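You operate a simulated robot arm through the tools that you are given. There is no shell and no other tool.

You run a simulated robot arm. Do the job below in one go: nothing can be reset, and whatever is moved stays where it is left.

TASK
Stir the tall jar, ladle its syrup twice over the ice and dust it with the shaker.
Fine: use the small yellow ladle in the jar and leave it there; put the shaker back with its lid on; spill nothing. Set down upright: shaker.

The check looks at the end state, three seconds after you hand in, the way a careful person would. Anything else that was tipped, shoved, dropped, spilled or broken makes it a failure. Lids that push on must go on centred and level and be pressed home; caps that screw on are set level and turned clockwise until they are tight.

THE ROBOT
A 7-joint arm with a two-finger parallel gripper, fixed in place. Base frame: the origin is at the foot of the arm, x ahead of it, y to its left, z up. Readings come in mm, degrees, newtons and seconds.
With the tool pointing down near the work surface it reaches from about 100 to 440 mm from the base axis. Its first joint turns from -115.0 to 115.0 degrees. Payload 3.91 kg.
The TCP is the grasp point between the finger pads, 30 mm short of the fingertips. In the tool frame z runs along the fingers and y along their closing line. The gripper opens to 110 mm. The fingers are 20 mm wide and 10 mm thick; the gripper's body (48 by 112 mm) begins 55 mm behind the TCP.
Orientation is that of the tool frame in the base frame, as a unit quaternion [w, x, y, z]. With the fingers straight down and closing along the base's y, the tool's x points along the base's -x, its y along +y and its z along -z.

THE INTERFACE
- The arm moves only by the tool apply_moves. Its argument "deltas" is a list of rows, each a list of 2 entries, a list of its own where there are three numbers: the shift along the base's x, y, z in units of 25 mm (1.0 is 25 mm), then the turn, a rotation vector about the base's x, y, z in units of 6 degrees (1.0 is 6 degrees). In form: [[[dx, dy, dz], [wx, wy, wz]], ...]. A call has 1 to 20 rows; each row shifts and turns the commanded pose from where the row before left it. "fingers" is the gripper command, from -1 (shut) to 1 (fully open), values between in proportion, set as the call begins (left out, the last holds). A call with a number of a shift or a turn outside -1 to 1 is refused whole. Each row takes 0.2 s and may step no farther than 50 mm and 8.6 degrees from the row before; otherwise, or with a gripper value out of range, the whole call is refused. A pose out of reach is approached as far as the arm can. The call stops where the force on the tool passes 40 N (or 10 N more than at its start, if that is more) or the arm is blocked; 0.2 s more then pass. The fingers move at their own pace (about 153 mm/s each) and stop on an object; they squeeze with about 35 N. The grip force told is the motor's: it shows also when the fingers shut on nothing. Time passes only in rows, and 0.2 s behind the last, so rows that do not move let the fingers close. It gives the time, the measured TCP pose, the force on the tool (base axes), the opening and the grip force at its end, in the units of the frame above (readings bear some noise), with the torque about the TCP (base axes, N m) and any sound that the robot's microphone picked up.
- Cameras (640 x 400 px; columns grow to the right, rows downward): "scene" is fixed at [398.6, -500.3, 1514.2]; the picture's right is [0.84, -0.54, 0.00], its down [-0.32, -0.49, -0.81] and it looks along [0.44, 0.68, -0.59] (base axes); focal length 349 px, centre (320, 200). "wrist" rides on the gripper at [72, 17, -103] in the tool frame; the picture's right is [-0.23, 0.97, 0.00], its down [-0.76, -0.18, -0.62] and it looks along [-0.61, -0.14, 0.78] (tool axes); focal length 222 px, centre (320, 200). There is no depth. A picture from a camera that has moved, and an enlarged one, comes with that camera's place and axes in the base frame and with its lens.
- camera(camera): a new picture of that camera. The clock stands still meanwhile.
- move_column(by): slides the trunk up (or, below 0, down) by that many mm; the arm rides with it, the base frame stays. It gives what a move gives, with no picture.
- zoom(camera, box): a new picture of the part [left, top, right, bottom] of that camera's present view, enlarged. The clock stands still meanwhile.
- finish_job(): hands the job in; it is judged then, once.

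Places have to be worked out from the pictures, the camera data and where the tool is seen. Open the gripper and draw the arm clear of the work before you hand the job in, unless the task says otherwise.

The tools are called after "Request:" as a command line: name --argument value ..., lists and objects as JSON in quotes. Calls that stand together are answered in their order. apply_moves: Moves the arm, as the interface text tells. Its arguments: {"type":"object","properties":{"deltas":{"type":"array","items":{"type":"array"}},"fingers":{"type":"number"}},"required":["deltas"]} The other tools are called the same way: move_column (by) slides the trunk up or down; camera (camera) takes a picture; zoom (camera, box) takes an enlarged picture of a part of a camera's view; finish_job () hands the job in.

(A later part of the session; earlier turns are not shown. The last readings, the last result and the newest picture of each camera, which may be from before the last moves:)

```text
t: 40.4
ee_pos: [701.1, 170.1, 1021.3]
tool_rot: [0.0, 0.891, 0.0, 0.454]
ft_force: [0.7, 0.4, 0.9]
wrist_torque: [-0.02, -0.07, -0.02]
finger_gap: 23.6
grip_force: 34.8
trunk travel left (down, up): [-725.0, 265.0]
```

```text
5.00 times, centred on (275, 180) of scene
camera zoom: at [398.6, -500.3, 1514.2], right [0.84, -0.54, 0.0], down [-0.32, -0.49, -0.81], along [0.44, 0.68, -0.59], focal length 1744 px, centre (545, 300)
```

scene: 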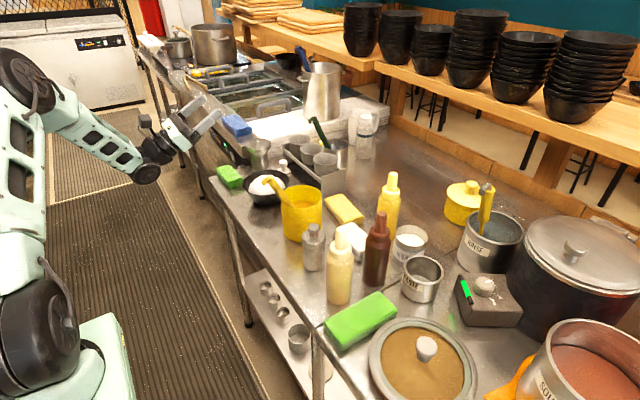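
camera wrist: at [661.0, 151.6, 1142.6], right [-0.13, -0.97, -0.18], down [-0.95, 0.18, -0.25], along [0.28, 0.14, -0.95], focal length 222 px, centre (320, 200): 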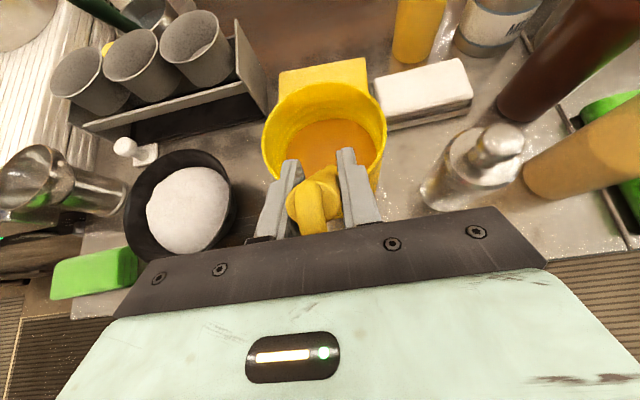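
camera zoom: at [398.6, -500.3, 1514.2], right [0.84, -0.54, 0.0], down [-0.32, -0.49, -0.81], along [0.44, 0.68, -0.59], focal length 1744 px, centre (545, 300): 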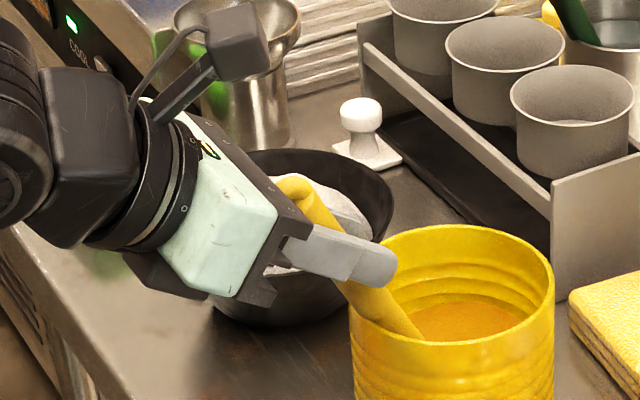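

Gripped (gap 23.6 mm, 35 N). Now lift 10 mm and swing the ladle upright, pivoting about the cup so it stays inside the jar.

Request:
apply_moves --deltas '[[[0, 0, 0.2], [0, 0, 0]], [[0, 0, 0.2], [0, 0, 0]], [[0.548, -0.02, 0.376], [0, 0.933, 0]], [[0.576, -0.02, 0.292], [0, 0.933, 0]], [[0.6, -0.02, 0.224], [0, 0.933, 0]], [[0.616, -0.02, 0.152], [0, 0.933, 0]], [[0.62, 0, 0.076], [0, 0.933, 0]], [[0, 0, 0], [0, 0, 0]]]'

Request:
camera --camera "wrist"

Request:
zoom --camera "scene" --box '[230, 120, 370, 250]'

```text
t: 42.1
ee_pos: [776.9, 170.2, 1060.3]
tool_rot: [0.0, 0.975, -0.001, 0.224]
ft_force: [-0.7, 0.3, -1.1]
wrist_torque: [0.01, -0.02, 0.01]
finger_gap: 23.5
grip_force: 35.1
trunk travel left (down, up): [-725.0, 265.0]
```

```text
taken
camera wrist: at [796.1, 151.4, 1187.0], right [-0.2, -0.97, -0.1], down [-0.96, 0.18, 0.23], along [-0.2, 0.14, -0.97], focal length 222 px, centre (320, 200)
```

wrist: 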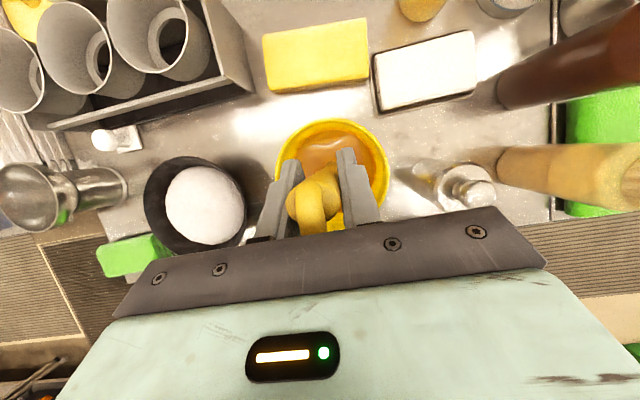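

```text
3.08 times, centred on (300, 185) of scene
camera zoom: at [398.6, -500.3, 1514.2], right [0.84, -0.54, 0.0], down [-0.32, -0.49, -0.81], along [0.44, 0.68, -0.59], focal length 1073 px, centre (382, 246)
```

zoom: 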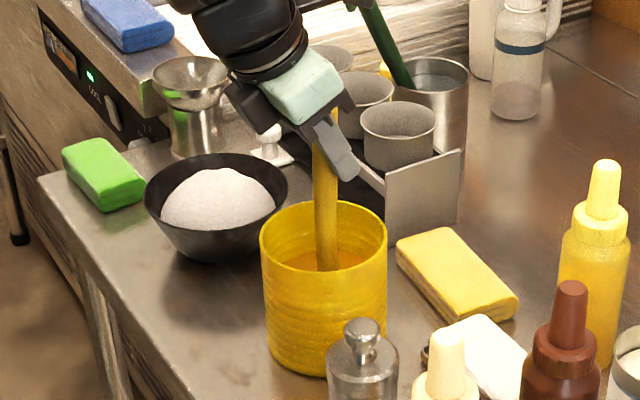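

The ladle is upright in the jar, no forces. I raise it slowly to see the cup (staying above the jar's mouth).

Request:
apply_moves --deltas '[[[0, 0, 0.5], [0, 0, 0]], [[0, 0, 0.5], [0, 0, 0]], [[0, 0, 0.5], [0, 0, 0]], [[0, 0, 0.5], [0, 0, 0]], [[0, 0, 0.5], [0, 0, 0]], [[0, 0, 0.5], [0, 0, 0]], [[0, 0, 0.5], [0, 0, 0]], [[0, 0, 0.5], [0, 0, 0]], [[0, 0, 0], [0, 0, 0]]]'

Request:
zoom --camera "scene" --box '[230, 100, 370, 250]'

Request:
zoom --camera "wrist" --box '[240, 100, 420, 240]'

```text
t: 44.1
ee_pos: [777.5, 168.7, 1161.9]
tool_rot: [0.0, 0.974, 0.0, 0.225]
ft_force: [-0.6, 0.2, -0.7]
wrist_torque: [0.0, -0.01, 0.01]
finger_gap: 23.5
grip_force: 35.2
trunk travel left (down, up): [-725.0, 265.0]
```

```text
2.67 times, centred on (300, 175) of scene
camera zoom: at [398.6, -500.3, 1514.2], right [0.84, -0.54, 0.0], down [-0.32, -0.49, -0.81], along [0.44, 0.68, -0.59], focal length 930 px, centre (373, 267)
```

zoom: 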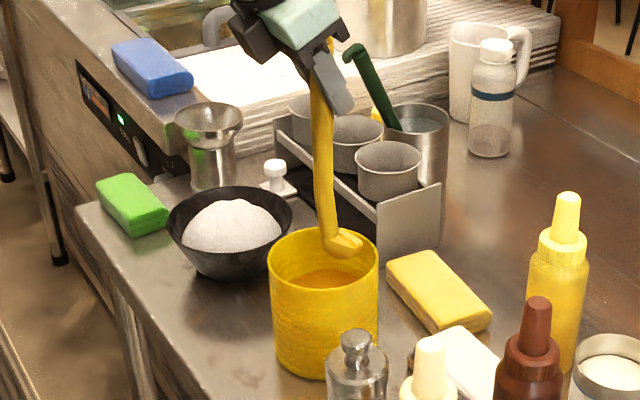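

```text
2.86 times, centred on (330, 170) of wrist
camera zoom: at [796.5, 150.2, 1287.7], right [-0.2, -0.97, -0.1], down [-0.96, 0.18, 0.23], along [-0.2, 0.14, -0.97], focal length 635 px, centre (291, 286)
```

zoom: 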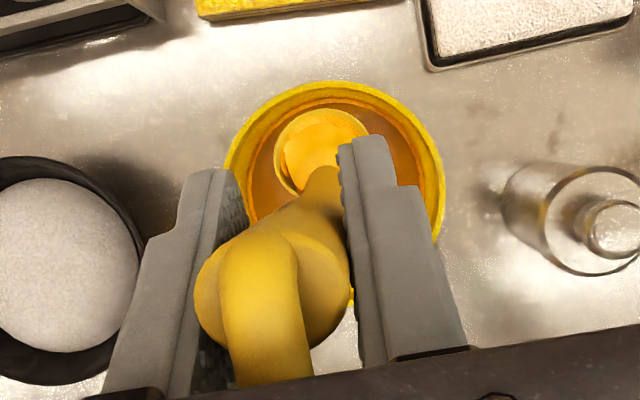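

The cup is visible at the jar's mouth, offset forward from the handle. Zoom closer.

Request:
zoom --camera "scene" --box '[290, 160, 350, 210]'

Request:
zoom --camera "scene" --box '[280, 90, 360, 210]'

Request:
zoom --camera "wrist" --box '[300, 120, 380, 180]'

```text
8.00 times, centred on (320, 185) of scene
camera zoom: at [398.6, -500.3, 1514.2], right [0.84, -0.54, 0.0], down [-0.32, -0.49, -0.81], along [0.44, 0.68, -0.59], focal length 2790 px, centre (320, 320)
```

zoom: 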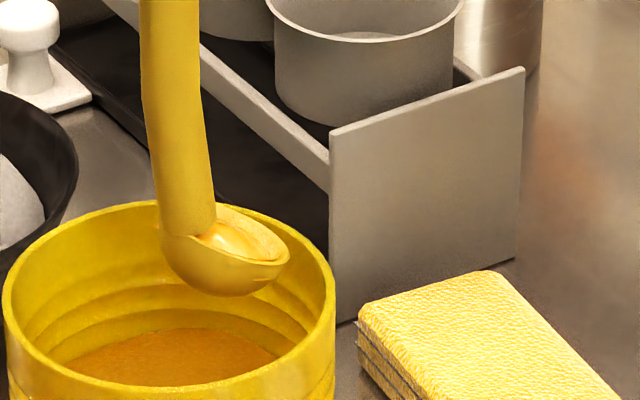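

```text
3.33 times, centred on (320, 150) of scene
camera zoom: at [398.6, -500.3, 1514.2], right [0.84, -0.54, 0.0], down [-0.32, -0.49, -0.81], along [0.44, 0.68, -0.59], focal length 1163 px, centre (320, 367)
```

zoom: 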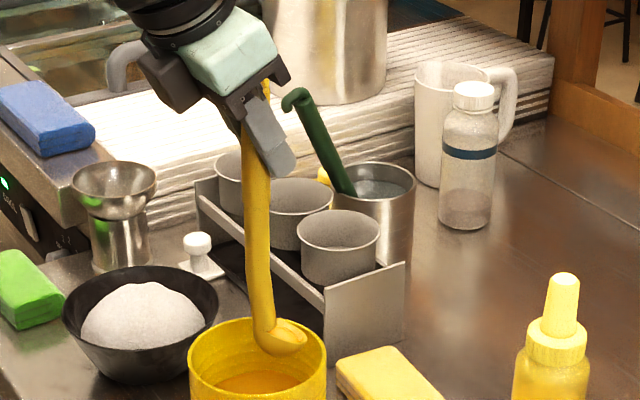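

```text
6.67 times, centred on (340, 150) of wrist
camera zoom: at [796.5, 150.2, 1287.7], right [-0.2, -0.97, -0.1], down [-0.96, 0.18, 0.23], along [-0.2, 0.14, -0.97], focal length 1481 px, centre (187, 533)
```

zoom: 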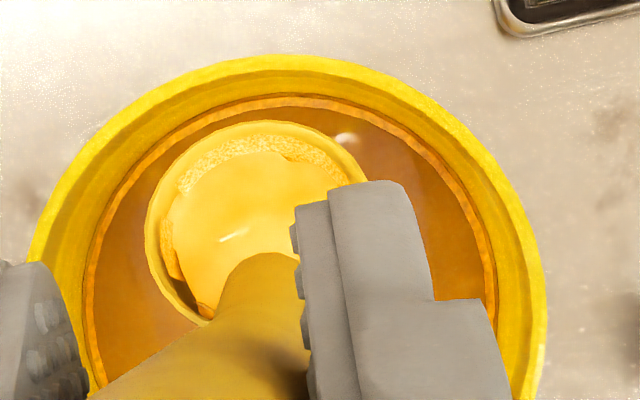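

The cup is a ~45 mm hemisphere, offset ~16 mm forward of the handle, rim ~182 mm below the TCP, and it is level when the handle leans back ~12°. It carries syrup now; I lower it back centred in the jar for stirring.

Request:
apply_moves --deltas '[[[-0.11, 0, -0.47], [0, 0, 0]], [[-0.11, 0, -0.47], [0, 0, 0]], [[-0.11, 0, -0.47], [0, 0, 0]], [[-0.11, 0, -0.47], [0, 0, 0]], [[-0.11, 0, -0.47], [0, 0, 0]], [[-0.11, 0, -0.47], [0, 0, 0]], [[-0.11, 0, -0.47], [0, 0, 0]], [[-0.11, 0, -0.47], [0, 0, 0]], [[0, 0, 0], [0, 0, 0]]]'

Request:
zoom --camera "wrist" --box '[240, 80, 420, 240]'

Request:
zoom --camera "scene" --box '[230, 120, 370, 250]'

```text
t: 46.1
ee_pos: [753.6, 169.8, 1066.5]
tool_rot: [0.001, 0.975, 0.0, 0.224]
ft_force: [-0.5, -0.4, 0.2]
wrist_torque: [0.0, 0.01, 0.0]
finger_gap: 23.4
grip_force: 34.9
trunk travel left (down, up): [-725.0, 265.0]
```

```text
2.50 times, centred on (330, 160) of wrist
camera zoom: at [773.6, 150.3, 1192.7], right [-0.2, -0.97, -0.1], down [-0.96, 0.18, 0.23], along [-0.2, 0.14, -0.97], focal length 555 px, centre (295, 300)
```

zoom: 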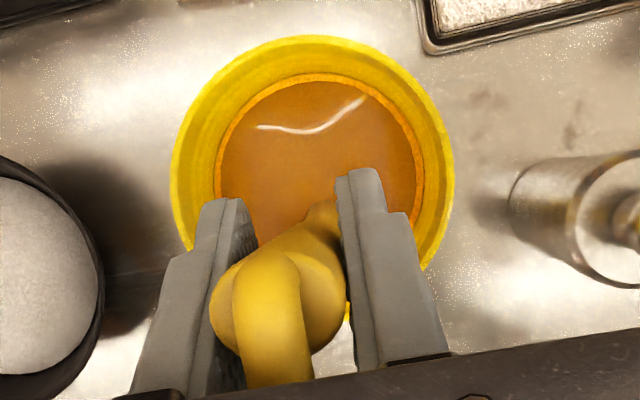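

```text
3.08 times, centred on (300, 185) of scene
camera zoom: at [398.6, -500.3, 1514.2], right [0.84, -0.54, 0.0], down [-0.32, -0.49, -0.81], along [0.44, 0.68, -0.59], focal length 1073 px, centre (382, 246)
```

zoom: 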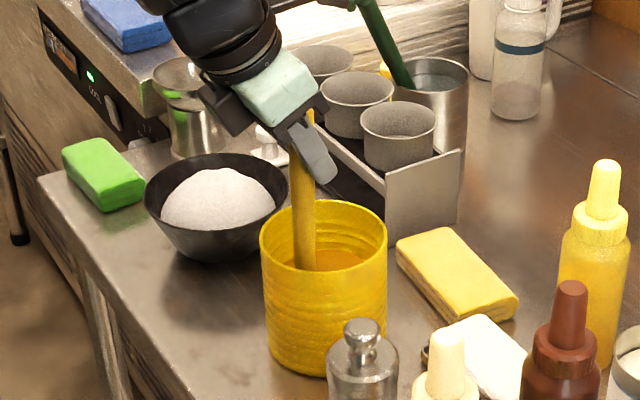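

Jar unmoved, centred at ≈(772,167). Stir: circle of 16 mm radius, first revolution.

Request:
apply_moves --deltas '[[[0.35, 0, 0], [0, 0, 0]], [[0.35, -0.06, 0], [0, 0, 0]], [[-0.086, 0.32, 0], [0, 0, 0]], [[-0.234, 0.234, 0], [0, 0, 0]], [[-0.32, 0.086, 0], [0, 0, 0]], [[-0.32, -0.086, 0], [0, 0, 0]], [[-0.234, -0.234, 0], [0, 0, 0]], [[-0.086, -0.32, 0], [0, 0, 0]], [[0.086, -0.32, 0], [0, 0, 0]], [[0.234, -0.234, 0], [0, 0, 0]], [[0.32, -0.086, 0], [0, 0, 0]], [[0.32, 0.086, 0], [0, 0, 0]], [[0.234, 0.234, 0], [0, 0, 0]], [[0.086, 0.32, 0], [0, 0, 0]]]'

```text
t: 49.1
ee_pos: [769.9, 166.6, 1066.4]
tool_rot: [-0.001, 0.974, 0.0, 0.225]
ft_force: [0.2, -0.8, -1.4]
wrist_torque: [0.02, -0.01, -0.02]
finger_gap: 23.4
grip_force: 35.1
trunk travel left (down, up): [-725.0, 265.0]
```

No contact forces. Three more revolutions of stirring.

Request:
apply_moves --deltas '[[[-0.086, 0.32, 0], [0, 0, 0]], [[-0.234, 0.234, 0], [0, 0, 0]], [[-0.32, 0.086, 0], [0, 0, 0]], [[-0.32, -0.086, 0], [0, 0, 0]], [[-0.234, -0.234, 0], [0, 0, 0]], [[-0.086, -0.32, 0], [0, 0, 0]], [[0.086, -0.32, 0], [0, 0, 0]], [[0.234, -0.234, 0], [0, 0, 0]], [[0.32, -0.086, 0], [0, 0, 0]], [[0.32, 0.086, 0], [0, 0, 0]], [[0.234, 0.234, 0], [0, 0, 0]], [[0.086, 0.32, 0], [0, 0, 0]]]'

Request:
apply_moves --deltas '[[[-0.086, 0.32, 0], [0, 0, 0]], [[-0.234, 0.234, 0], [0, 0, 0]], [[-0.32, 0.086, 0], [0, 0, 0]], [[-0.32, -0.086, 0], [0, 0, 0]], [[-0.234, -0.234, 0], [0, 0, 0]], [[-0.086, -0.32, 0], [0, 0, 0]], [[0.086, -0.32, 0], [0, 0, 0]], [[0.234, -0.234, 0], [0, 0, 0]], [[0.32, -0.086, 0], [0, 0, 0]], [[0.32, 0.086, 0], [0, 0, 0]], [[0.234, 0.234, 0], [0, 0, 0]], [[0.086, 0.32, 0], [0, 0, 0]]]'

Request:
apply_moves --deltas '[[[-0.086, 0.32, 0], [0, 0, 0]], [[-0.234, 0.234, 0], [0, 0, 0]], [[-0.32, 0.086, 0], [0, 0, 0]], [[-0.32, -0.086, 0], [0, 0, 0]], [[-0.234, -0.234, 0], [0, 0, 0]], [[-0.086, -0.32, 0], [0, 0, 0]], [[0.086, -0.32, 0], [0, 0, 0]], [[0.234, -0.234, 0], [0, 0, 0]], [[0.32, -0.086, 0], [0, 0, 0]], [[0.32, 0.086, 0], [0, 0, 0]], [[0.234, 0.234, 0], [0, 0, 0]], [[0.086, 0.32, 0], [0, 0, 0]]]'

Request:
zoom --camera "wrist" --box '[240, 80, 420, 240]'

Request:
zoom --camera "scene" --box '[230, 120, 370, 250]'

```text
t: 51.8
ee_pos: [770.5, 165.4, 1066.0]
tool_rot: [0.0, 0.974, 0.0, 0.225]
ft_force: [-0.5, -0.5, -1.7]
wrist_torque: [0.0, 0.03, 0.01]
finger_gap: 23.6
grip_force: 34.9
trunk travel left (down, up): [-725.0, 265.0]
```

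```text
t: 54.4
ee_pos: [771.0, 167.3, 1066.8]
tool_rot: [0.0, 0.974, 0.0, 0.225]
ft_force: [0.5, 0.1, -1.9]
wrist_torque: [0.05, -0.02, 0.01]
finger_gap: 23.4
grip_force: 34.6
trunk travel left (down, up): [-725.0, 265.0]
```

```text
t: 57.0
ee_pos: [771.8, 166.3, 1064.8]
tool_rot: [0.0, 0.974, 0.0, 0.225]
ft_force: [-0.7, -0.4, -0.7]
wrist_torque: [0.01, 0.04, 0.0]
finger_gap: 23.7
grip_force: 35.6
trunk travel left (down, up): [-725.0, 265.0]
```

```text
2.50 times, centred on (330, 160) of wrist
camera zoom: at [790.6, 148.0, 1191.6], right [-0.2, -0.97, -0.1], down [-0.96, 0.18, 0.23], along [-0.2, 0.14, -0.97], focal length 555 px, centre (295, 300)
```

zoom: 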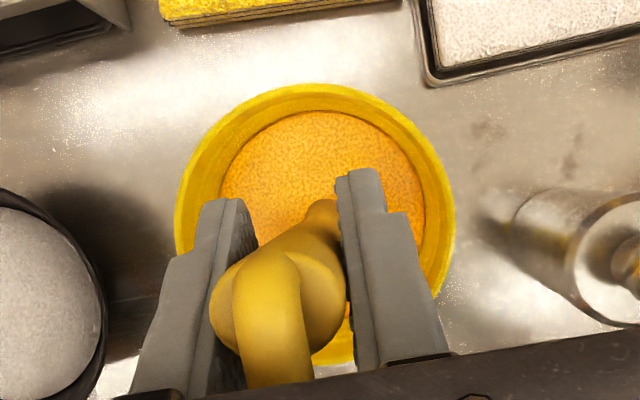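

```text
3.08 times, centred on (300, 185) of scene
camera zoom: at [398.6, -500.3, 1514.2], right [0.84, -0.54, 0.0], down [-0.32, -0.49, -0.81], along [0.44, 0.68, -0.59], focal length 1073 px, centre (382, 246)
```

zoom: 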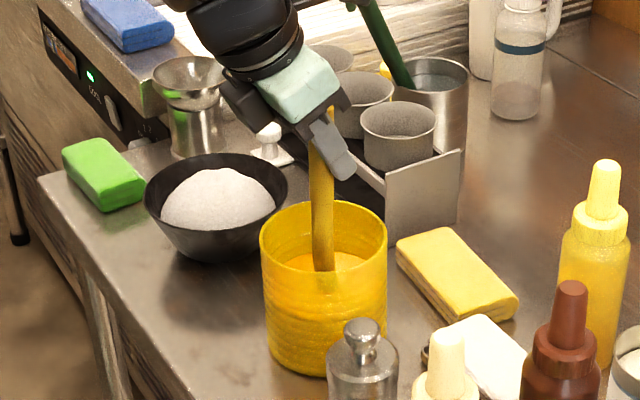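

The syrup has turned uniformly granular — it is stirred. Now set the cup level (handle leaned back 12°) while submerged, then lift slowly straight up and pause over the jar.

Request:
apply_moves --deltas '[[[-0.465, 0, -0.1], [0, -0.5, 0]], [[-0.465, 0, -0.1], [0, -0.5, 0]], [[-0.465, 0, -0.1], [0, -0.5, 0]], [[-0.465, 0, -0.1], [0, -0.5, 0]], [[0, 0, 0], [0, 0, 0]], [[0, 0, 0.4], [0, 0, 0]], [[0, 0, 0.4], [0, 0, 0]], [[0, 0, 0.4], [0, 0, 0]], [[0, 0, 0.4], [0, 0, 0]], [[0, 0, 0.4], [0, 0, 0]], [[0, 0, 0.4], [0, 0, 0]], [[0, 0, 0.4], [0, 0, 0]], [[0, 0, 0.4], [0, 0, 0]], [[0, 0, 0], [0, 0, 0]], [[0, 0, 0], [0, 0, 0]]]'

Request:
zoom --camera "wrist" --box '[240, 80, 420, 240]'

Request:
zoom --camera "scene" --box '[280, 150, 350, 220]'

```text
t: 60.1
ee_pos: [724.9, 166.0, 1135.7]
tool_rot: [0.0, 0.945, 0.0, 0.326]
ft_force: [-1.2, 0.7, -0.4]
wrist_torque: [0.0, 0.04, 0.0]
finger_gap: 23.4
grip_force: 35.6
trunk travel left (down, up): [-725.0, 265.0]
```

```text
2.50 times, centred on (330, 160) of wrist
camera zoom: at [718.3, 147.2, 1263.2], right [-0.18, -0.97, -0.14], down [-0.98, 0.18, 0.02], along [0.0, 0.14, -0.99], focal length 555 px, centre (295, 300)
```

zoom: 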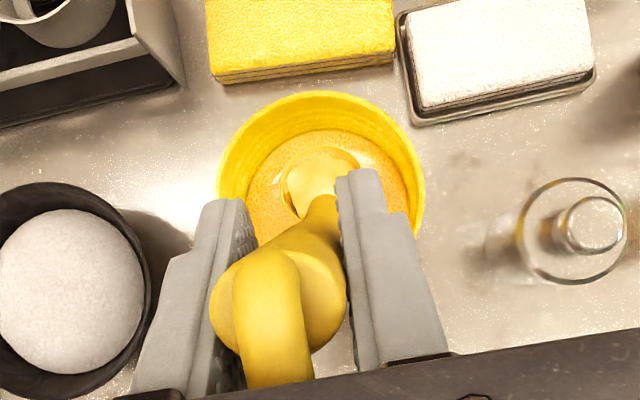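

```text
5.71 times, centred on (315, 185) of scene
camera zoom: at [398.6, -500.3, 1514.2], right [0.84, -0.54, 0.0], down [-0.32, -0.49, -0.81], along [0.44, 0.68, -0.59], focal length 1993 px, centre (349, 286)
```

zoom: 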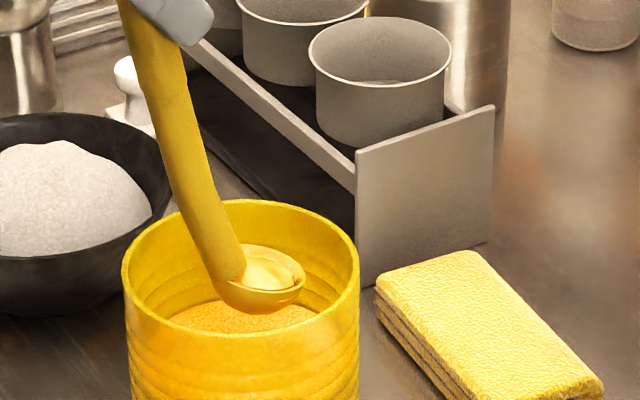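

The cup is full and level. Continue lifting to clear the rim, slowly.

Request:
apply_moves --deltas '[[[0, 0, 0.35], [0, 0, 0]], [[0, 0, 0.35], [0, 0, 0]], [[0, 0, 0.35], [0, 0, 0]], [[0, 0, 0.35], [0, 0, 0]], [[0, 0, 0.35], [0, 0, 0]], [[0, 0, 0.35], [0, 0, 0]], [[0, 0, 0.35], [0, 0, 0]], [[0, 0, 0.2], [0, 0, 0]], [[0, 0, 0], [0, 0, 0]], [[0, 0, 0], [0, 0, 0]], [[0, 0, 0], [0, 0, 0]], [[0, 0, 0], [0, 0, 0]]]'

Request:
zoom --camera "scene" --box '[270, 120, 350, 210]'

Request:
camera --camera "scene"

```text
t: 62.8
ee_pos: [724.3, 167.1, 1202.4]
tool_rot: [0.0, 0.946, 0.0, 0.325]
ft_force: [-0.2, 0.7, 0.4]
wrist_torque: [0.01, 0.03, 0.01]
finger_gap: 23.6
grip_force: 35.1
trunk travel left (down, up): [-725.0, 265.0]
```

```text
4.44 times, centred on (310, 165) of scene
camera zoom: at [398.6, -500.3, 1514.2], right [0.84, -0.54, 0.0], down [-0.32, -0.49, -0.81], along [0.44, 0.68, -0.59], focal length 1550 px, centre (364, 356)
```

zoom: 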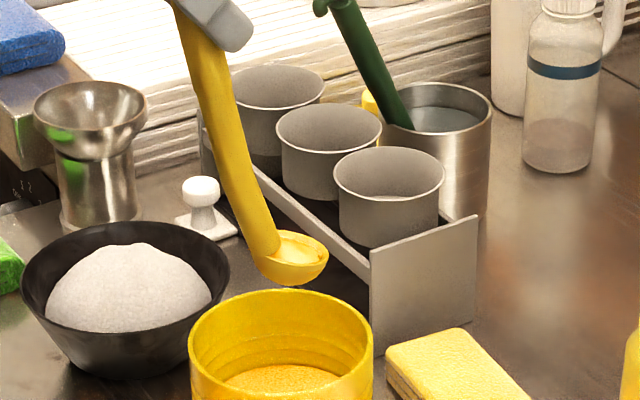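

```text
taken
```

scene: 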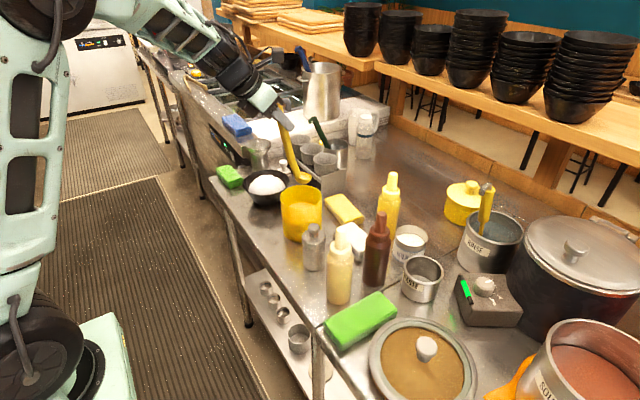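

Cup clear of the rim (cup centre ≈(780,167,1026)), still full and not dripping. Carry it level over to the bowl with a gentle ramp.

Request:
apply_moves --deltas '[[[-0.02, 0.2, 0], [0, 0, 0]], [[-0.04, 0.4, 0], [0, 0, 0]], [[-0.05, 0.6, 0], [0, 0, 0]], [[-0.06, 0.7, 0], [0, 0, 0]], [[-0.06, 0.7, 0], [0, 0, 0]], [[-0.06, 0.7, 0], [0, 0, 0]], [[-0.06, 0.7, 0], [0, 0, 0]], [[-0.06, 0.7, 0], [0, 0, 0]], [[-0.06, 0.7, 0], [0, 0, 0]], [[-0.06, 0.7, 0], [0, 0, 0]], [[-0.06, 0.7, 0], [0, 0, 0]], [[-0.06, 0.6, 0], [0, 0, 0]], [[-0.04, 0.46, 0], [0, 0, 0]], [[-0.03, 0.3, 0], [0, 0, 0]], [[0, 0, 0], [0, 0, 0]]]'

Request:
zoom --camera "scene" --box '[220, 110, 330, 220]'

Request:
camera --camera "wrist"

```text
t: 66.0
ee_pos: [705.9, 370.2, 1202.0]
tool_rot: [0.0, 0.946, 0.0, 0.325]
ft_force: [0.8, -0.5, -1.4]
wrist_torque: [-0.01, 0.02, 0.03]
finger_gap: 23.6
grip_force: 35.0
trunk travel left (down, up): [-725.0, 265.0]
```

```text
3.64 times, centred on (275, 165) of scene
camera zoom: at [398.6, -500.3, 1514.2], right [0.84, -0.54, 0.0], down [-0.32, -0.49, -0.81], along [0.44, 0.68, -0.59], focal length 1268 px, centre (484, 327)
```

zoom: 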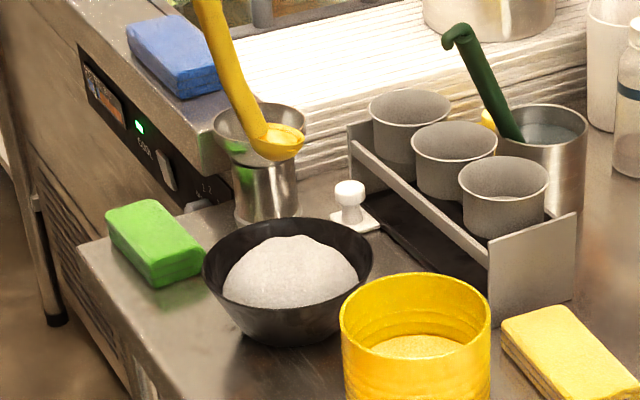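

```text
taken
camera wrist: at [700.7, 352.2, 1329.0], right [-0.18, -0.97, -0.14], down [-0.98, 0.18, 0.02], along [0.0, 0.14, -0.99], focal length 222 px, centre (320, 200)
```

wrist: 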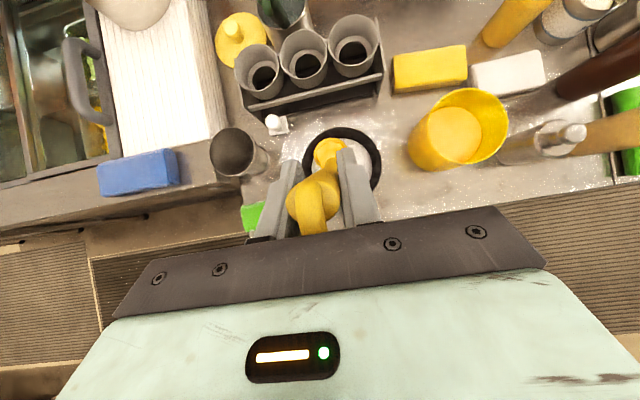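

Cup is over the bowl by both views, still full. Zoom in to check the lateral alignment between cup and bowl precisely.

Request:
zoom --camera "wrist" --box '[260, 100, 420, 230]'

Request:
zoom --camera "scene" --box '[240, 130, 310, 215]'

```text
3.08 times, centred on (340, 165) of wrist
camera zoom: at [700.7, 352.2, 1329.0], right [-0.18, -0.97, -0.14], down [-0.98, 0.18, 0.02], along [0.0, 0.14, -0.99], focal length 684 px, centre (258, 308)
```

zoom: 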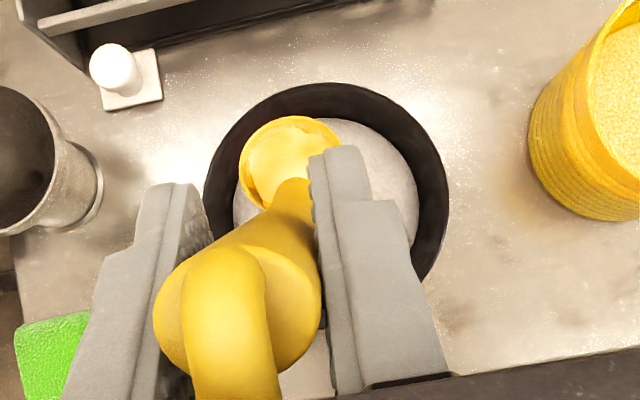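

```text
4.71 times, centred on (275, 172) of scene
camera zoom: at [398.6, -500.3, 1514.2], right [0.84, -0.54, 0.0], down [-0.32, -0.49, -0.81], along [0.44, 0.68, -0.59], focal length 1641 px, centre (532, 329)
```

zoom: 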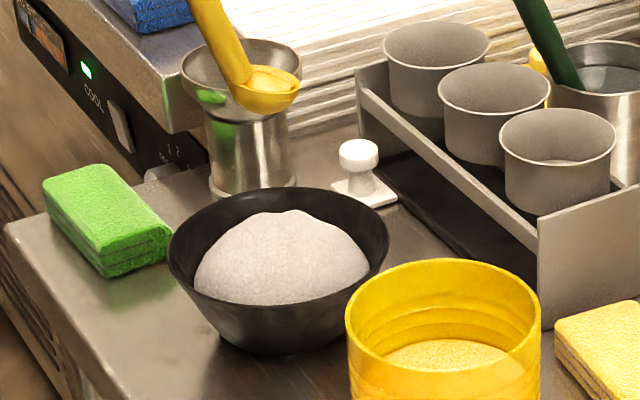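

Three views agree: bowl rim centre ≈(754,360), z≈914, R≈73; snow top z≈940. I start the sideways pour (roll about the ladle's forward axis with a yaw), with the cup staying over the bowl centre.

Request:
apply_moves --deltas '[[[-0.056, -0.704, -0.28], [1, -0.017, -0.333]], [[-0.104, -0.692, -0.352], [0.999, -0.052, -0.333]], [[-0.152, -0.676, -0.432], [0.996, -0.087, -0.333]], [[-0.192, -0.64, -0.5], [0.993, -0.122, -0.333]]]'

Request:
zoom --camera "scene" --box '[230, 120, 320, 215]'

```text
t: 67.0
ee_pos: [694.0, 304.4, 1163.9]
tool_rot: [-0.175, 0.918, -0.133, 0.331]
ft_force: [0.4, -0.9, -1.2]
wrist_torque: [-0.04, 0.01, -0.01]
finger_gap: 29.0
grip_force: 0.3
trunk travel left (down, up): [-725.0, 265.0]
```

```text
4.21 times, centred on (275, 168) of scene
camera zoom: at [398.6, -500.3, 1514.2], right [0.84, -0.54, 0.0], down [-0.32, -0.49, -0.81], along [0.44, 0.68, -0.59], focal length 1468 px, centre (510, 337)
```

zoom: 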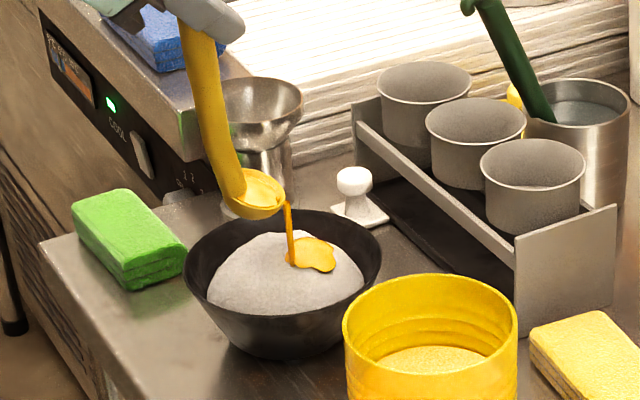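

The pour has started onto the ice, but the grip reading shows the fingers have opened (gap 29 mm, 0.3 N)! I immediately command the fingers shut again.

Request:
apply_moves --deltas '[[[0, 0, 0], [0, 0, 0]]]' --fingers -1

Request:
zoom --camera "scene" --box '[210, 90, 330, 230]'

Request:
camera --camera "wrist"

```text
t: 67.3
ee_pos: [694.9, 303.9, 1164.7]
tool_rot: [-0.174, 0.918, -0.133, 0.332]
ft_force: [-0.5, 0.8, -0.8]
wrist_torque: [-0.06, 0.04, 0.0]
finger_gap: 23.6
grip_force: 35.0
trunk travel left (down, up): [-725.0, 265.0]
```

```text
2.86 times, centred on (270, 160) of scene
camera zoom: at [398.6, -500.3, 1514.2], right [0.84, -0.54, 0.0], down [-0.32, -0.49, -0.81], along [0.44, 0.68, -0.59], focal length 996 px, centre (463, 314)
```

zoom: 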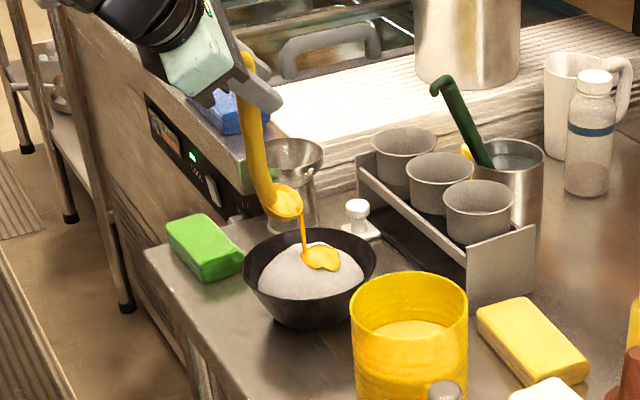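

```text
taken
camera wrist: at [678.8, 238.2, 1273.8], right [-0.29, -0.8, -0.52], down [-0.95, 0.29, 0.09], along [0.08, 0.53, -0.85], focal length 222 px, centre (320, 200)
```

wrist: 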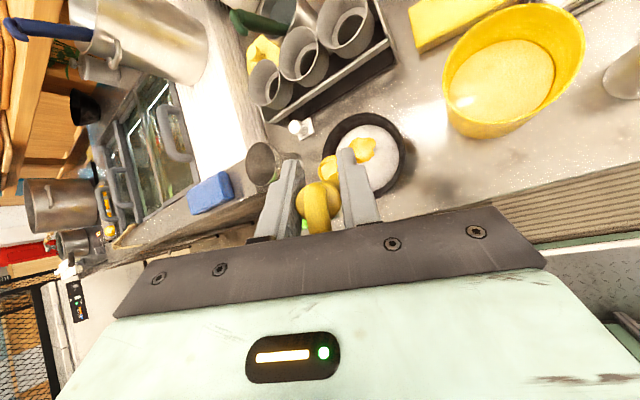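

Re-closed at 23.6 mm / 35 N: the ladle was caught, but it may have shifted in the grip. I'll zoom to see exactly how it sits now (and will command -1 explicitly in every call from here on).

Request:
zoom --camera "scene" --box '[230, 100, 310, 200]'

Request:
zoom --camera "wrist" --box '[250, 100, 430, 240]'

Request:
zoom --camera "scene" --box '[250, 150, 310, 210]'

```text
4.00 times, centred on (270, 150) of scene
camera zoom: at [398.6, -500.3, 1514.2], right [0.84, -0.54, 0.0], down [-0.32, -0.49, -0.81], along [0.44, 0.68, -0.59], focal length 1395 px, centre (520, 400)
```

zoom: 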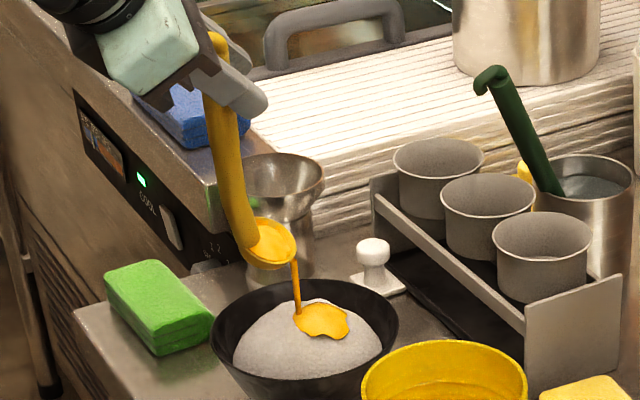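

```text
2.86 times, centred on (340, 170) of wrist
camera zoom: at [678.8, 238.2, 1273.8], right [-0.29, -0.8, -0.52], down [-0.95, 0.29, 0.09], along [0.08, 0.53, -0.85], focal length 635 px, centre (263, 286)
```

zoom: 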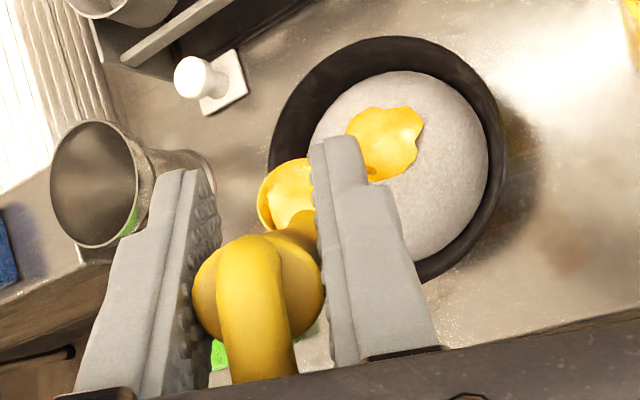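

```text
6.67 times, centred on (280, 180) of scene
camera zoom: at [398.6, -500.3, 1514.2], right [0.84, -0.54, 0.0], down [-0.32, -0.49, -0.81], along [0.44, 0.68, -0.59], focal length 2325 px, centre (587, 333)
```

zoom: 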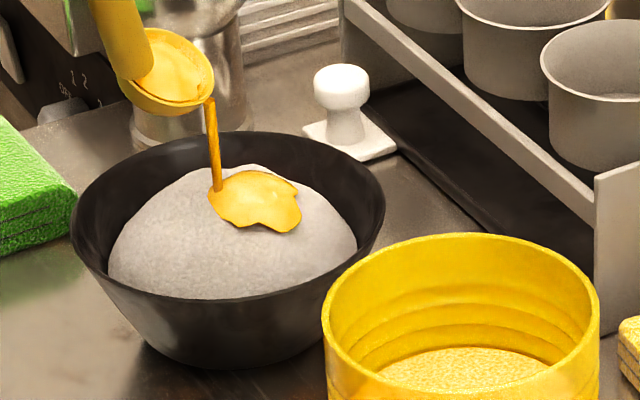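

The ladle only rotated ~6° in the grip (cup now ≈(741,371,1000)), still over the bowl with syrup falling on the snow. I continue the pour with corrected geometry, in short calls with the fingers commanded shut.

Request:
apply_moves --deltas '[[[-0.104, -0.668, -0.42], [0.988, -0.156, -0.333]], [[-0.144, -0.616, -0.492], [0.982, -0.191, -0.333]], [[-0.168, -0.552, -0.552], [0.974, -0.225, -0.333]], [[-0.196, -0.496, -0.616], [0.966, -0.259, -0.333]]]' --fingers -1

Request:
zoom --camera "scene" --box '[210, 110, 330, 220]'

```text
t: 68.3
ee_pos: [682.5, 251.4, 1118.3]
tool_rot: [-0.317, 0.848, -0.242, 0.35]
ft_force: [-0.8, 1.1, -0.7]
wrist_torque: [-0.06, 0.04, -0.02]
finger_gap: 23.2
grip_force: 35.1
out of reach, approached as far as the arm can: row 2, 3
trunk travel left (down, up): [-725.0, 265.0]
```

```text
3.64 times, centred on (270, 165) of scene
camera zoom: at [398.6, -500.3, 1514.2], right [0.84, -0.54, 0.0], down [-0.32, -0.49, -0.81], along [0.44, 0.68, -0.59], focal length 1268 px, centre (502, 327)
```

zoom: 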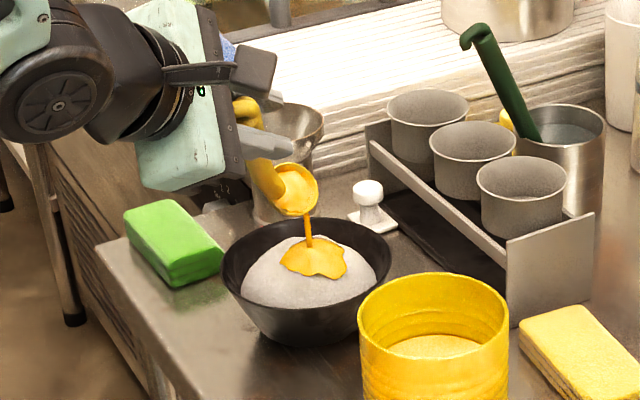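

The syrup is landing on the snow. Continue tilting (k9–k12).

Request:
apply_moves --deltas '[[[-0.308, -0.348, -0.584], [0.956, -0.292, -0.333]], [[-0.316, -0.268, -0.632], [0.946, -0.326, -0.333]], [[-0.312, -0.188, -0.672], [0.934, -0.358, -0.333]], [[-0.3, -0.116, -0.704], [0.921, -0.391, -0.333]]]' --fingers -1

Request:
zoom --camera "scene" --box '[210, 110, 330, 220]'

```text
t: 69.3
ee_pos: [652.4, 227.2, 1053.8]
tool_rot: [-0.469, 0.722, -0.341, 0.377]
ft_force: [0.4, -0.2, -0.6]
wrist_torque: [-0.05, 0.02, -0.02]
finger_gap: 23.5
grip_force: 34.8
trunk travel left (down, up): [-725.0, 265.0]
```

```text
3.64 times, centred on (270, 165) of scene
camera zoom: at [398.6, -500.3, 1514.2], right [0.84, -0.54, 0.0], down [-0.32, -0.49, -0.81], along [0.44, 0.68, -0.59], focal length 1268 px, centre (502, 327)
```

zoom: 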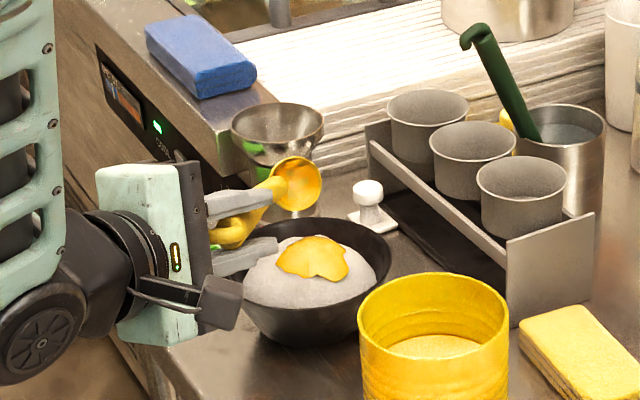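

The stream has stopped and the cup looks almost drained; tilt a bit further (to ~96°) and wait over the bowl.

Request:
apply_moves --deltas '[[[-0.284, -0.028, -0.728], [0.906, -0.423, -0.333]], [[-0.248, 0.06, -0.744], [0.891, -0.454, -0.333]], [[-0.212, 0.128, -0.752], [0.875, -0.485, -0.333]], [[0.02, 0.036, -0.752], [0.866, -0.5, 0]]]' --fingers -1

Request:
zoom --camera "scene" --box '[210, 110, 330, 220]'

Request:
zoom --camera "scene" --box '[250, 140, 310, 200]'

```text
t: 70.3
ee_pos: [635.6, 232.2, 978.3]
tool_rot: [0.605, -0.566, 0.395, -0.396]
ft_force: [-0.5, -0.3, -1.1]
wrist_torque: [-0.05, 0.03, 0.0]
finger_gap: 23.4
grip_force: 34.8
trunk travel left (down, up): [-725.0, 265.0]
```

```text
3.64 times, centred on (270, 165) of scene
camera zoom: at [398.6, -500.3, 1514.2], right [0.84, -0.54, 0.0], down [-0.32, -0.49, -0.81], along [0.44, 0.68, -0.59], focal length 1268 px, centre (502, 327)
```

zoom: 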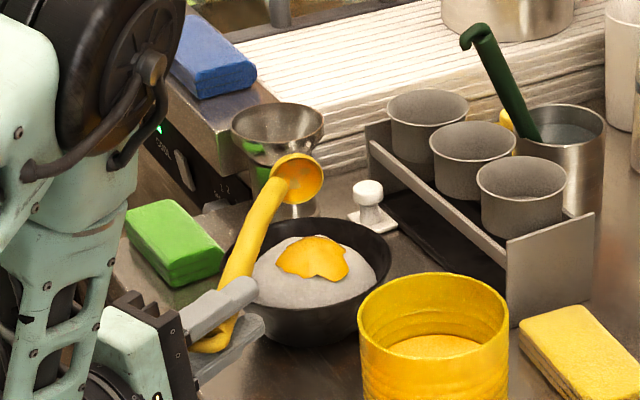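

```text
6.67 times, centred on (280, 170) of scene
camera zoom: at [398.6, -500.3, 1514.2], right [0.84, -0.54, 0.0], down [-0.32, -0.49, -0.81], along [0.44, 0.68, -0.59], focal length 2325 px, centre (587, 400)
```

zoom: 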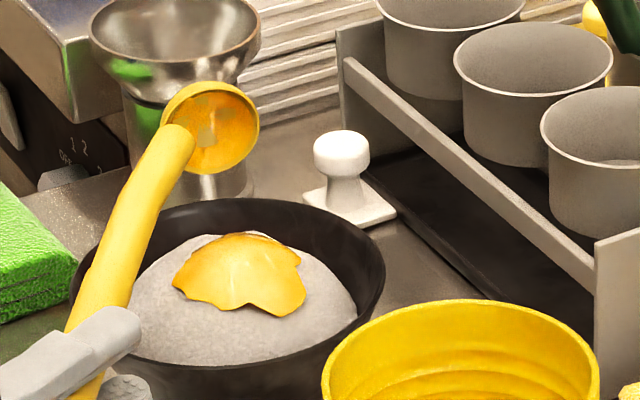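

The cup is drained with only a thin film, no hanging drops, syrup sits on the snow. Wait a moment, then reverse the roll back to upright over the bowl.

Request:
apply_moves --deltas '[[[0, 0, 0], [0, 0, 0]], [[0, 0, 0], [0, 0, 0]], [[0, 0, 0], [0, 0, 0]], [[-0.02, -0.036, 0.752], [-0.866, 0.5, 0]], [[0.212, -0.128, 0.752], [-0.875, 0.485, 0.333]], [[0.248, -0.06, 0.744], [-0.891, 0.454, 0.333]], [[0.284, 0.028, 0.728], [-0.906, 0.423, 0.333]]]' --fingers -1

Request:
apply_moves --deltas '[[[0.3, 0.116, 0.704], [-0.921, 0.391, 0.333]], [[0.312, 0.188, 0.672], [-0.934, 0.358, 0.333]], [[0.316, 0.268, 0.632], [-0.946, 0.326, 0.333]], [[0.308, 0.348, 0.584], [-0.956, 0.292, 0.333]]]' --fingers -1

```text
t: 72.0
ee_pos: [652.9, 226.6, 1049.9]
tool_rot: [-0.468, 0.724, -0.34, 0.376]
ft_force: [0.7, -0.7, -1.5]
wrist_torque: [-0.04, 0.04, 0.0]
finger_gap: 23.5
grip_force: 34.7
trunk travel left (down, up): [-725.0, 265.0]
```

```text
t: 73.0
ee_pos: [684.4, 249.6, 1116.9]
tool_rot: [-0.318, 0.848, -0.242, 0.349]
ft_force: [0.0, -0.3, -1.5]
wrist_torque: [-0.03, 0.01, 0.03]
finger_gap: 23.1
grip_force: 35.1
trunk travel left (down, up): [-725.0, 265.0]
```

Grip holds. Continue un-rolling through the remaining steps.

Request:
apply_moves --deltas '[[[0.3, 0.424, 0.536], [-0.966, 0.259, 0.333]], [[0.272, 0.48, 0.472], [-0.974, 0.225, 0.333]], [[0.248, 0.544, 0.412], [-0.982, 0.191, 0.333]], [[0.208, 0.596, 0.34], [-0.988, 0.156, 0.333]]]' --fingers -1

Request:
zoom --camera "scene" --box '[210, 90, 330, 220]'

```text
t: 74.0
ee_pos: [710.1, 302.3, 1160.4]
tool_rot: [-0.151, 0.923, -0.122, 0.333]
ft_force: [-0.2, 0.0, -1.0]
wrist_torque: [-0.02, 0.0, 0.03]
finger_gap: 23.4
grip_force: 35.1
trunk travel left (down, up): [-725.0, 265.0]
```

```text
3.08 times, centred on (270, 155) of scene
camera zoom: at [398.6, -500.3, 1514.2], right [0.84, -0.54, 0.0], down [-0.32, -0.49, -0.81], along [0.44, 0.68, -0.59], focal length 1073 px, centre (474, 338)
```

zoom: 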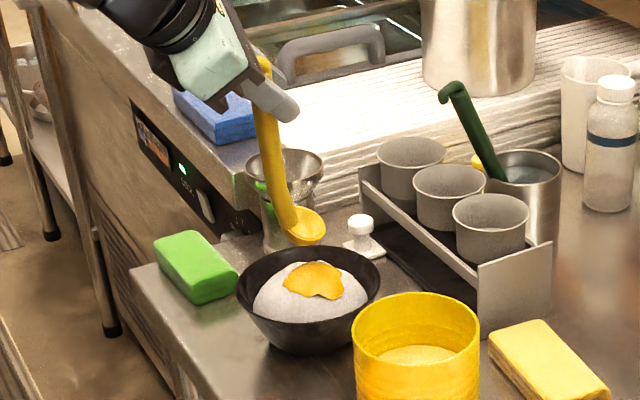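

Continue to upright, adding some lift.

Request:
apply_moves --deltas '[[[0.168, 0.636, 0.472], [-0.993, 0.122, 0.333]], [[0.124, 0.668, 0.396], [-0.996, 0.087, 0.333]], [[0.072, 0.688, 0.516], [-0.999, 0.052, 0.333]], [[0.028, 0.7, 0.44], [-1, 0.017, 0.333]], [[0, 0, 0], [0, 0, 0]]]' --fingers -1

Request:
zoom --camera "scene" --box '[210, 90, 330, 220]'

Request:
zoom --camera "wrist" --box '[240, 80, 480, 240]'

```text
t: 75.2
ee_pos: [719.0, 369.0, 1206.8]
tool_rot: [0.024, 0.945, 0.012, 0.326]
ft_force: [0.8, -0.1, -0.3]
wrist_torque: [-0.02, 0.0, 0.01]
finger_gap: 23.4
grip_force: 34.8
trunk travel left (down, up): [-725.0, 265.0]
```

```text
3.08 times, centred on (270, 155) of scene
camera zoom: at [398.6, -500.3, 1514.2], right [0.84, -0.54, 0.0], down [-0.32, -0.49, -0.81], along [0.44, 0.68, -0.59], focal length 1073 px, centre (474, 338)
```

zoom: 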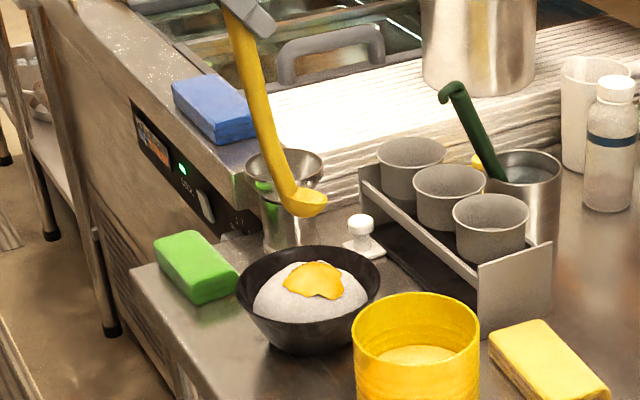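

```text
2.50 times, centred on (360, 160) of wrist
camera zoom: at [712.8, 355.3, 1335.1], right [-0.17, -0.98, -0.09], down [-0.98, 0.17, 0.01], along [0.0, 0.09, -1.0], focal length 555 px, centre (220, 300)
```

zoom: 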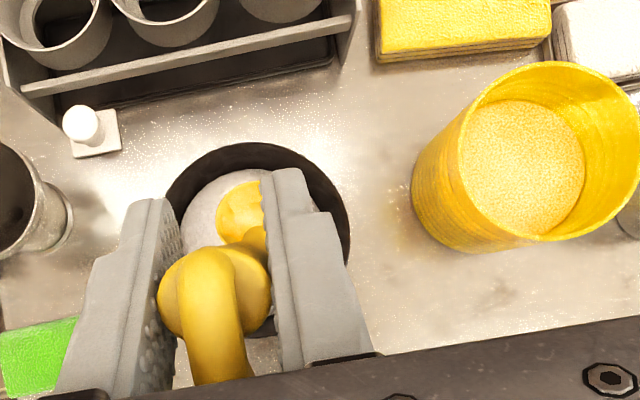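

Upright over the bowl again (with ~3° residual roll to correct). Zoom in to measure the cup position in the grip after the slip.

Request:
zoom --camera "scene" --box '[250, 80, 310, 180]'

Request:
zoom --camera "wrist" --box '[280, 110, 380, 180]'

```text
4.00 times, centred on (280, 130) of scene
camera zoom: at [398.6, -500.3, 1514.2], right [0.84, -0.54, 0.0], down [-0.32, -0.49, -0.81], along [0.44, 0.68, -0.59], focal length 1395 px, centre (480, 480)
```

zoom: 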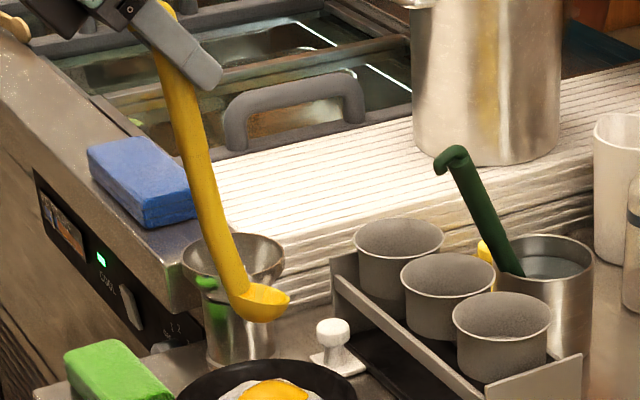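

```text
5.71 times, centred on (330, 145) of wrist
camera zoom: at [712.8, 355.3, 1335.1], right [-0.17, -0.98, -0.09], down [-0.98, 0.17, 0.01], along [0.0, 0.09, -1.0], focal length 1269 px, centre (263, 514)
```

zoom: 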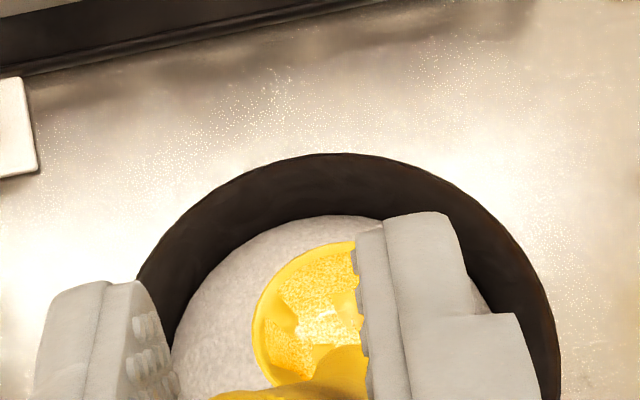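

Cup ≈(759,362,1020), handle leaning 6°. I correct the roll, set the cup level, and carry it back to over the jar.

Request:
apply_moves --deltas '[[[-0.38, -0.14, -0.1], [0.255, -0.5, -0.035]], [[-0.38, -0.14, 0], [0.255, -0.5, -0.035]], [[0.06, -0.3, 0.1], [0, 0, 0]], [[0.06, -0.5, 0.1], [0, 0, 0]], [[0.06, -0.7, 0.1], [0, 0, 0]], [[0.06, -0.75, 0], [0, 0, 0]]]' --fingers -1

Request:
apply_moves --deltas '[[[0.06, -0.75, 0], [0, 0, 0]], [[0.06, -0.75, 0], [0, 0, 0]], [[0.06, -0.75, 0], [0, 0, 0]], [[0.07, -0.75, 0], [0, 0, 0]], [[0.07, -0.75, 0], [0, 0, 0]], [[0.07, -0.7, 0], [0, 0, 0]], [[0.07, -0.6, 0], [0, 0, 0]], [[0.06, -0.5, 0], [0, 0, 0]], [[0, 0, 0], [0, 0, 0]]]' --fingers -1

Request:
zoom --camera "scene" --box '[250, 110, 350, 210]'

Request:
zoom --camera "wrist" --box '[240, 80, 420, 240]'

```text
t: 76.5
ee_pos: [703.6, 306.4, 1211.1]
tool_rot: [0.0, 0.926, -0.002, 0.376]
ft_force: [0.0, 0.9, -0.6]
wrist_torque: [-0.02, 0.0, 0.02]
finger_gap: 23.2
grip_force: 34.9
trunk travel left (down, up): [-725.0, 265.0]
```

```text
t: 78.5
ee_pos: [720.1, 167.7, 1211.8]
tool_rot: [0.0, 0.927, -0.002, 0.376]
ft_force: [0.2, -0.3, -0.6]
wrist_torque: [0.03, 0.01, -0.01]
finger_gap: 23.2
grip_force: 34.9
trunk travel left (down, up): [-725.0, 265.0]
```

```text
4.00 times, centred on (300, 160) of scene
camera zoom: at [398.6, -500.3, 1514.2], right [0.84, -0.54, 0.0], down [-0.32, -0.49, -0.81], along [0.44, 0.68, -0.59], focal length 1395 px, centre (400, 360)
```

zoom: 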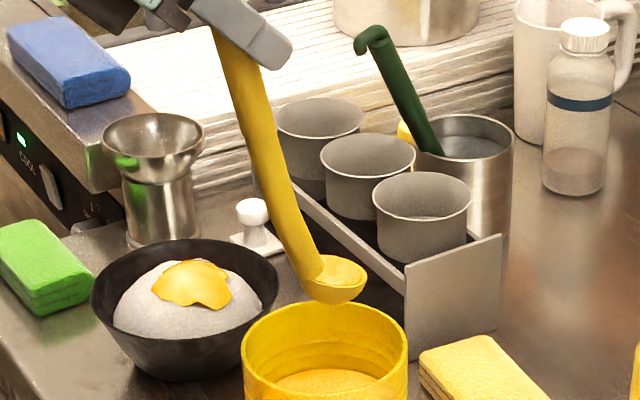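

```text
2.50 times, centred on (330, 160) of wrist
camera zoom: at [699.7, 148.8, 1337.5], right [-0.17, -0.97, -0.16], down [-0.98, 0.18, -0.08], along [0.11, 0.14, -0.98], focal length 555 px, centre (295, 300)
```

zoom: 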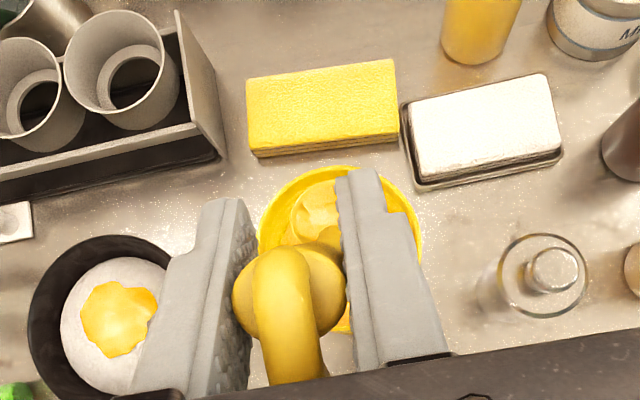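

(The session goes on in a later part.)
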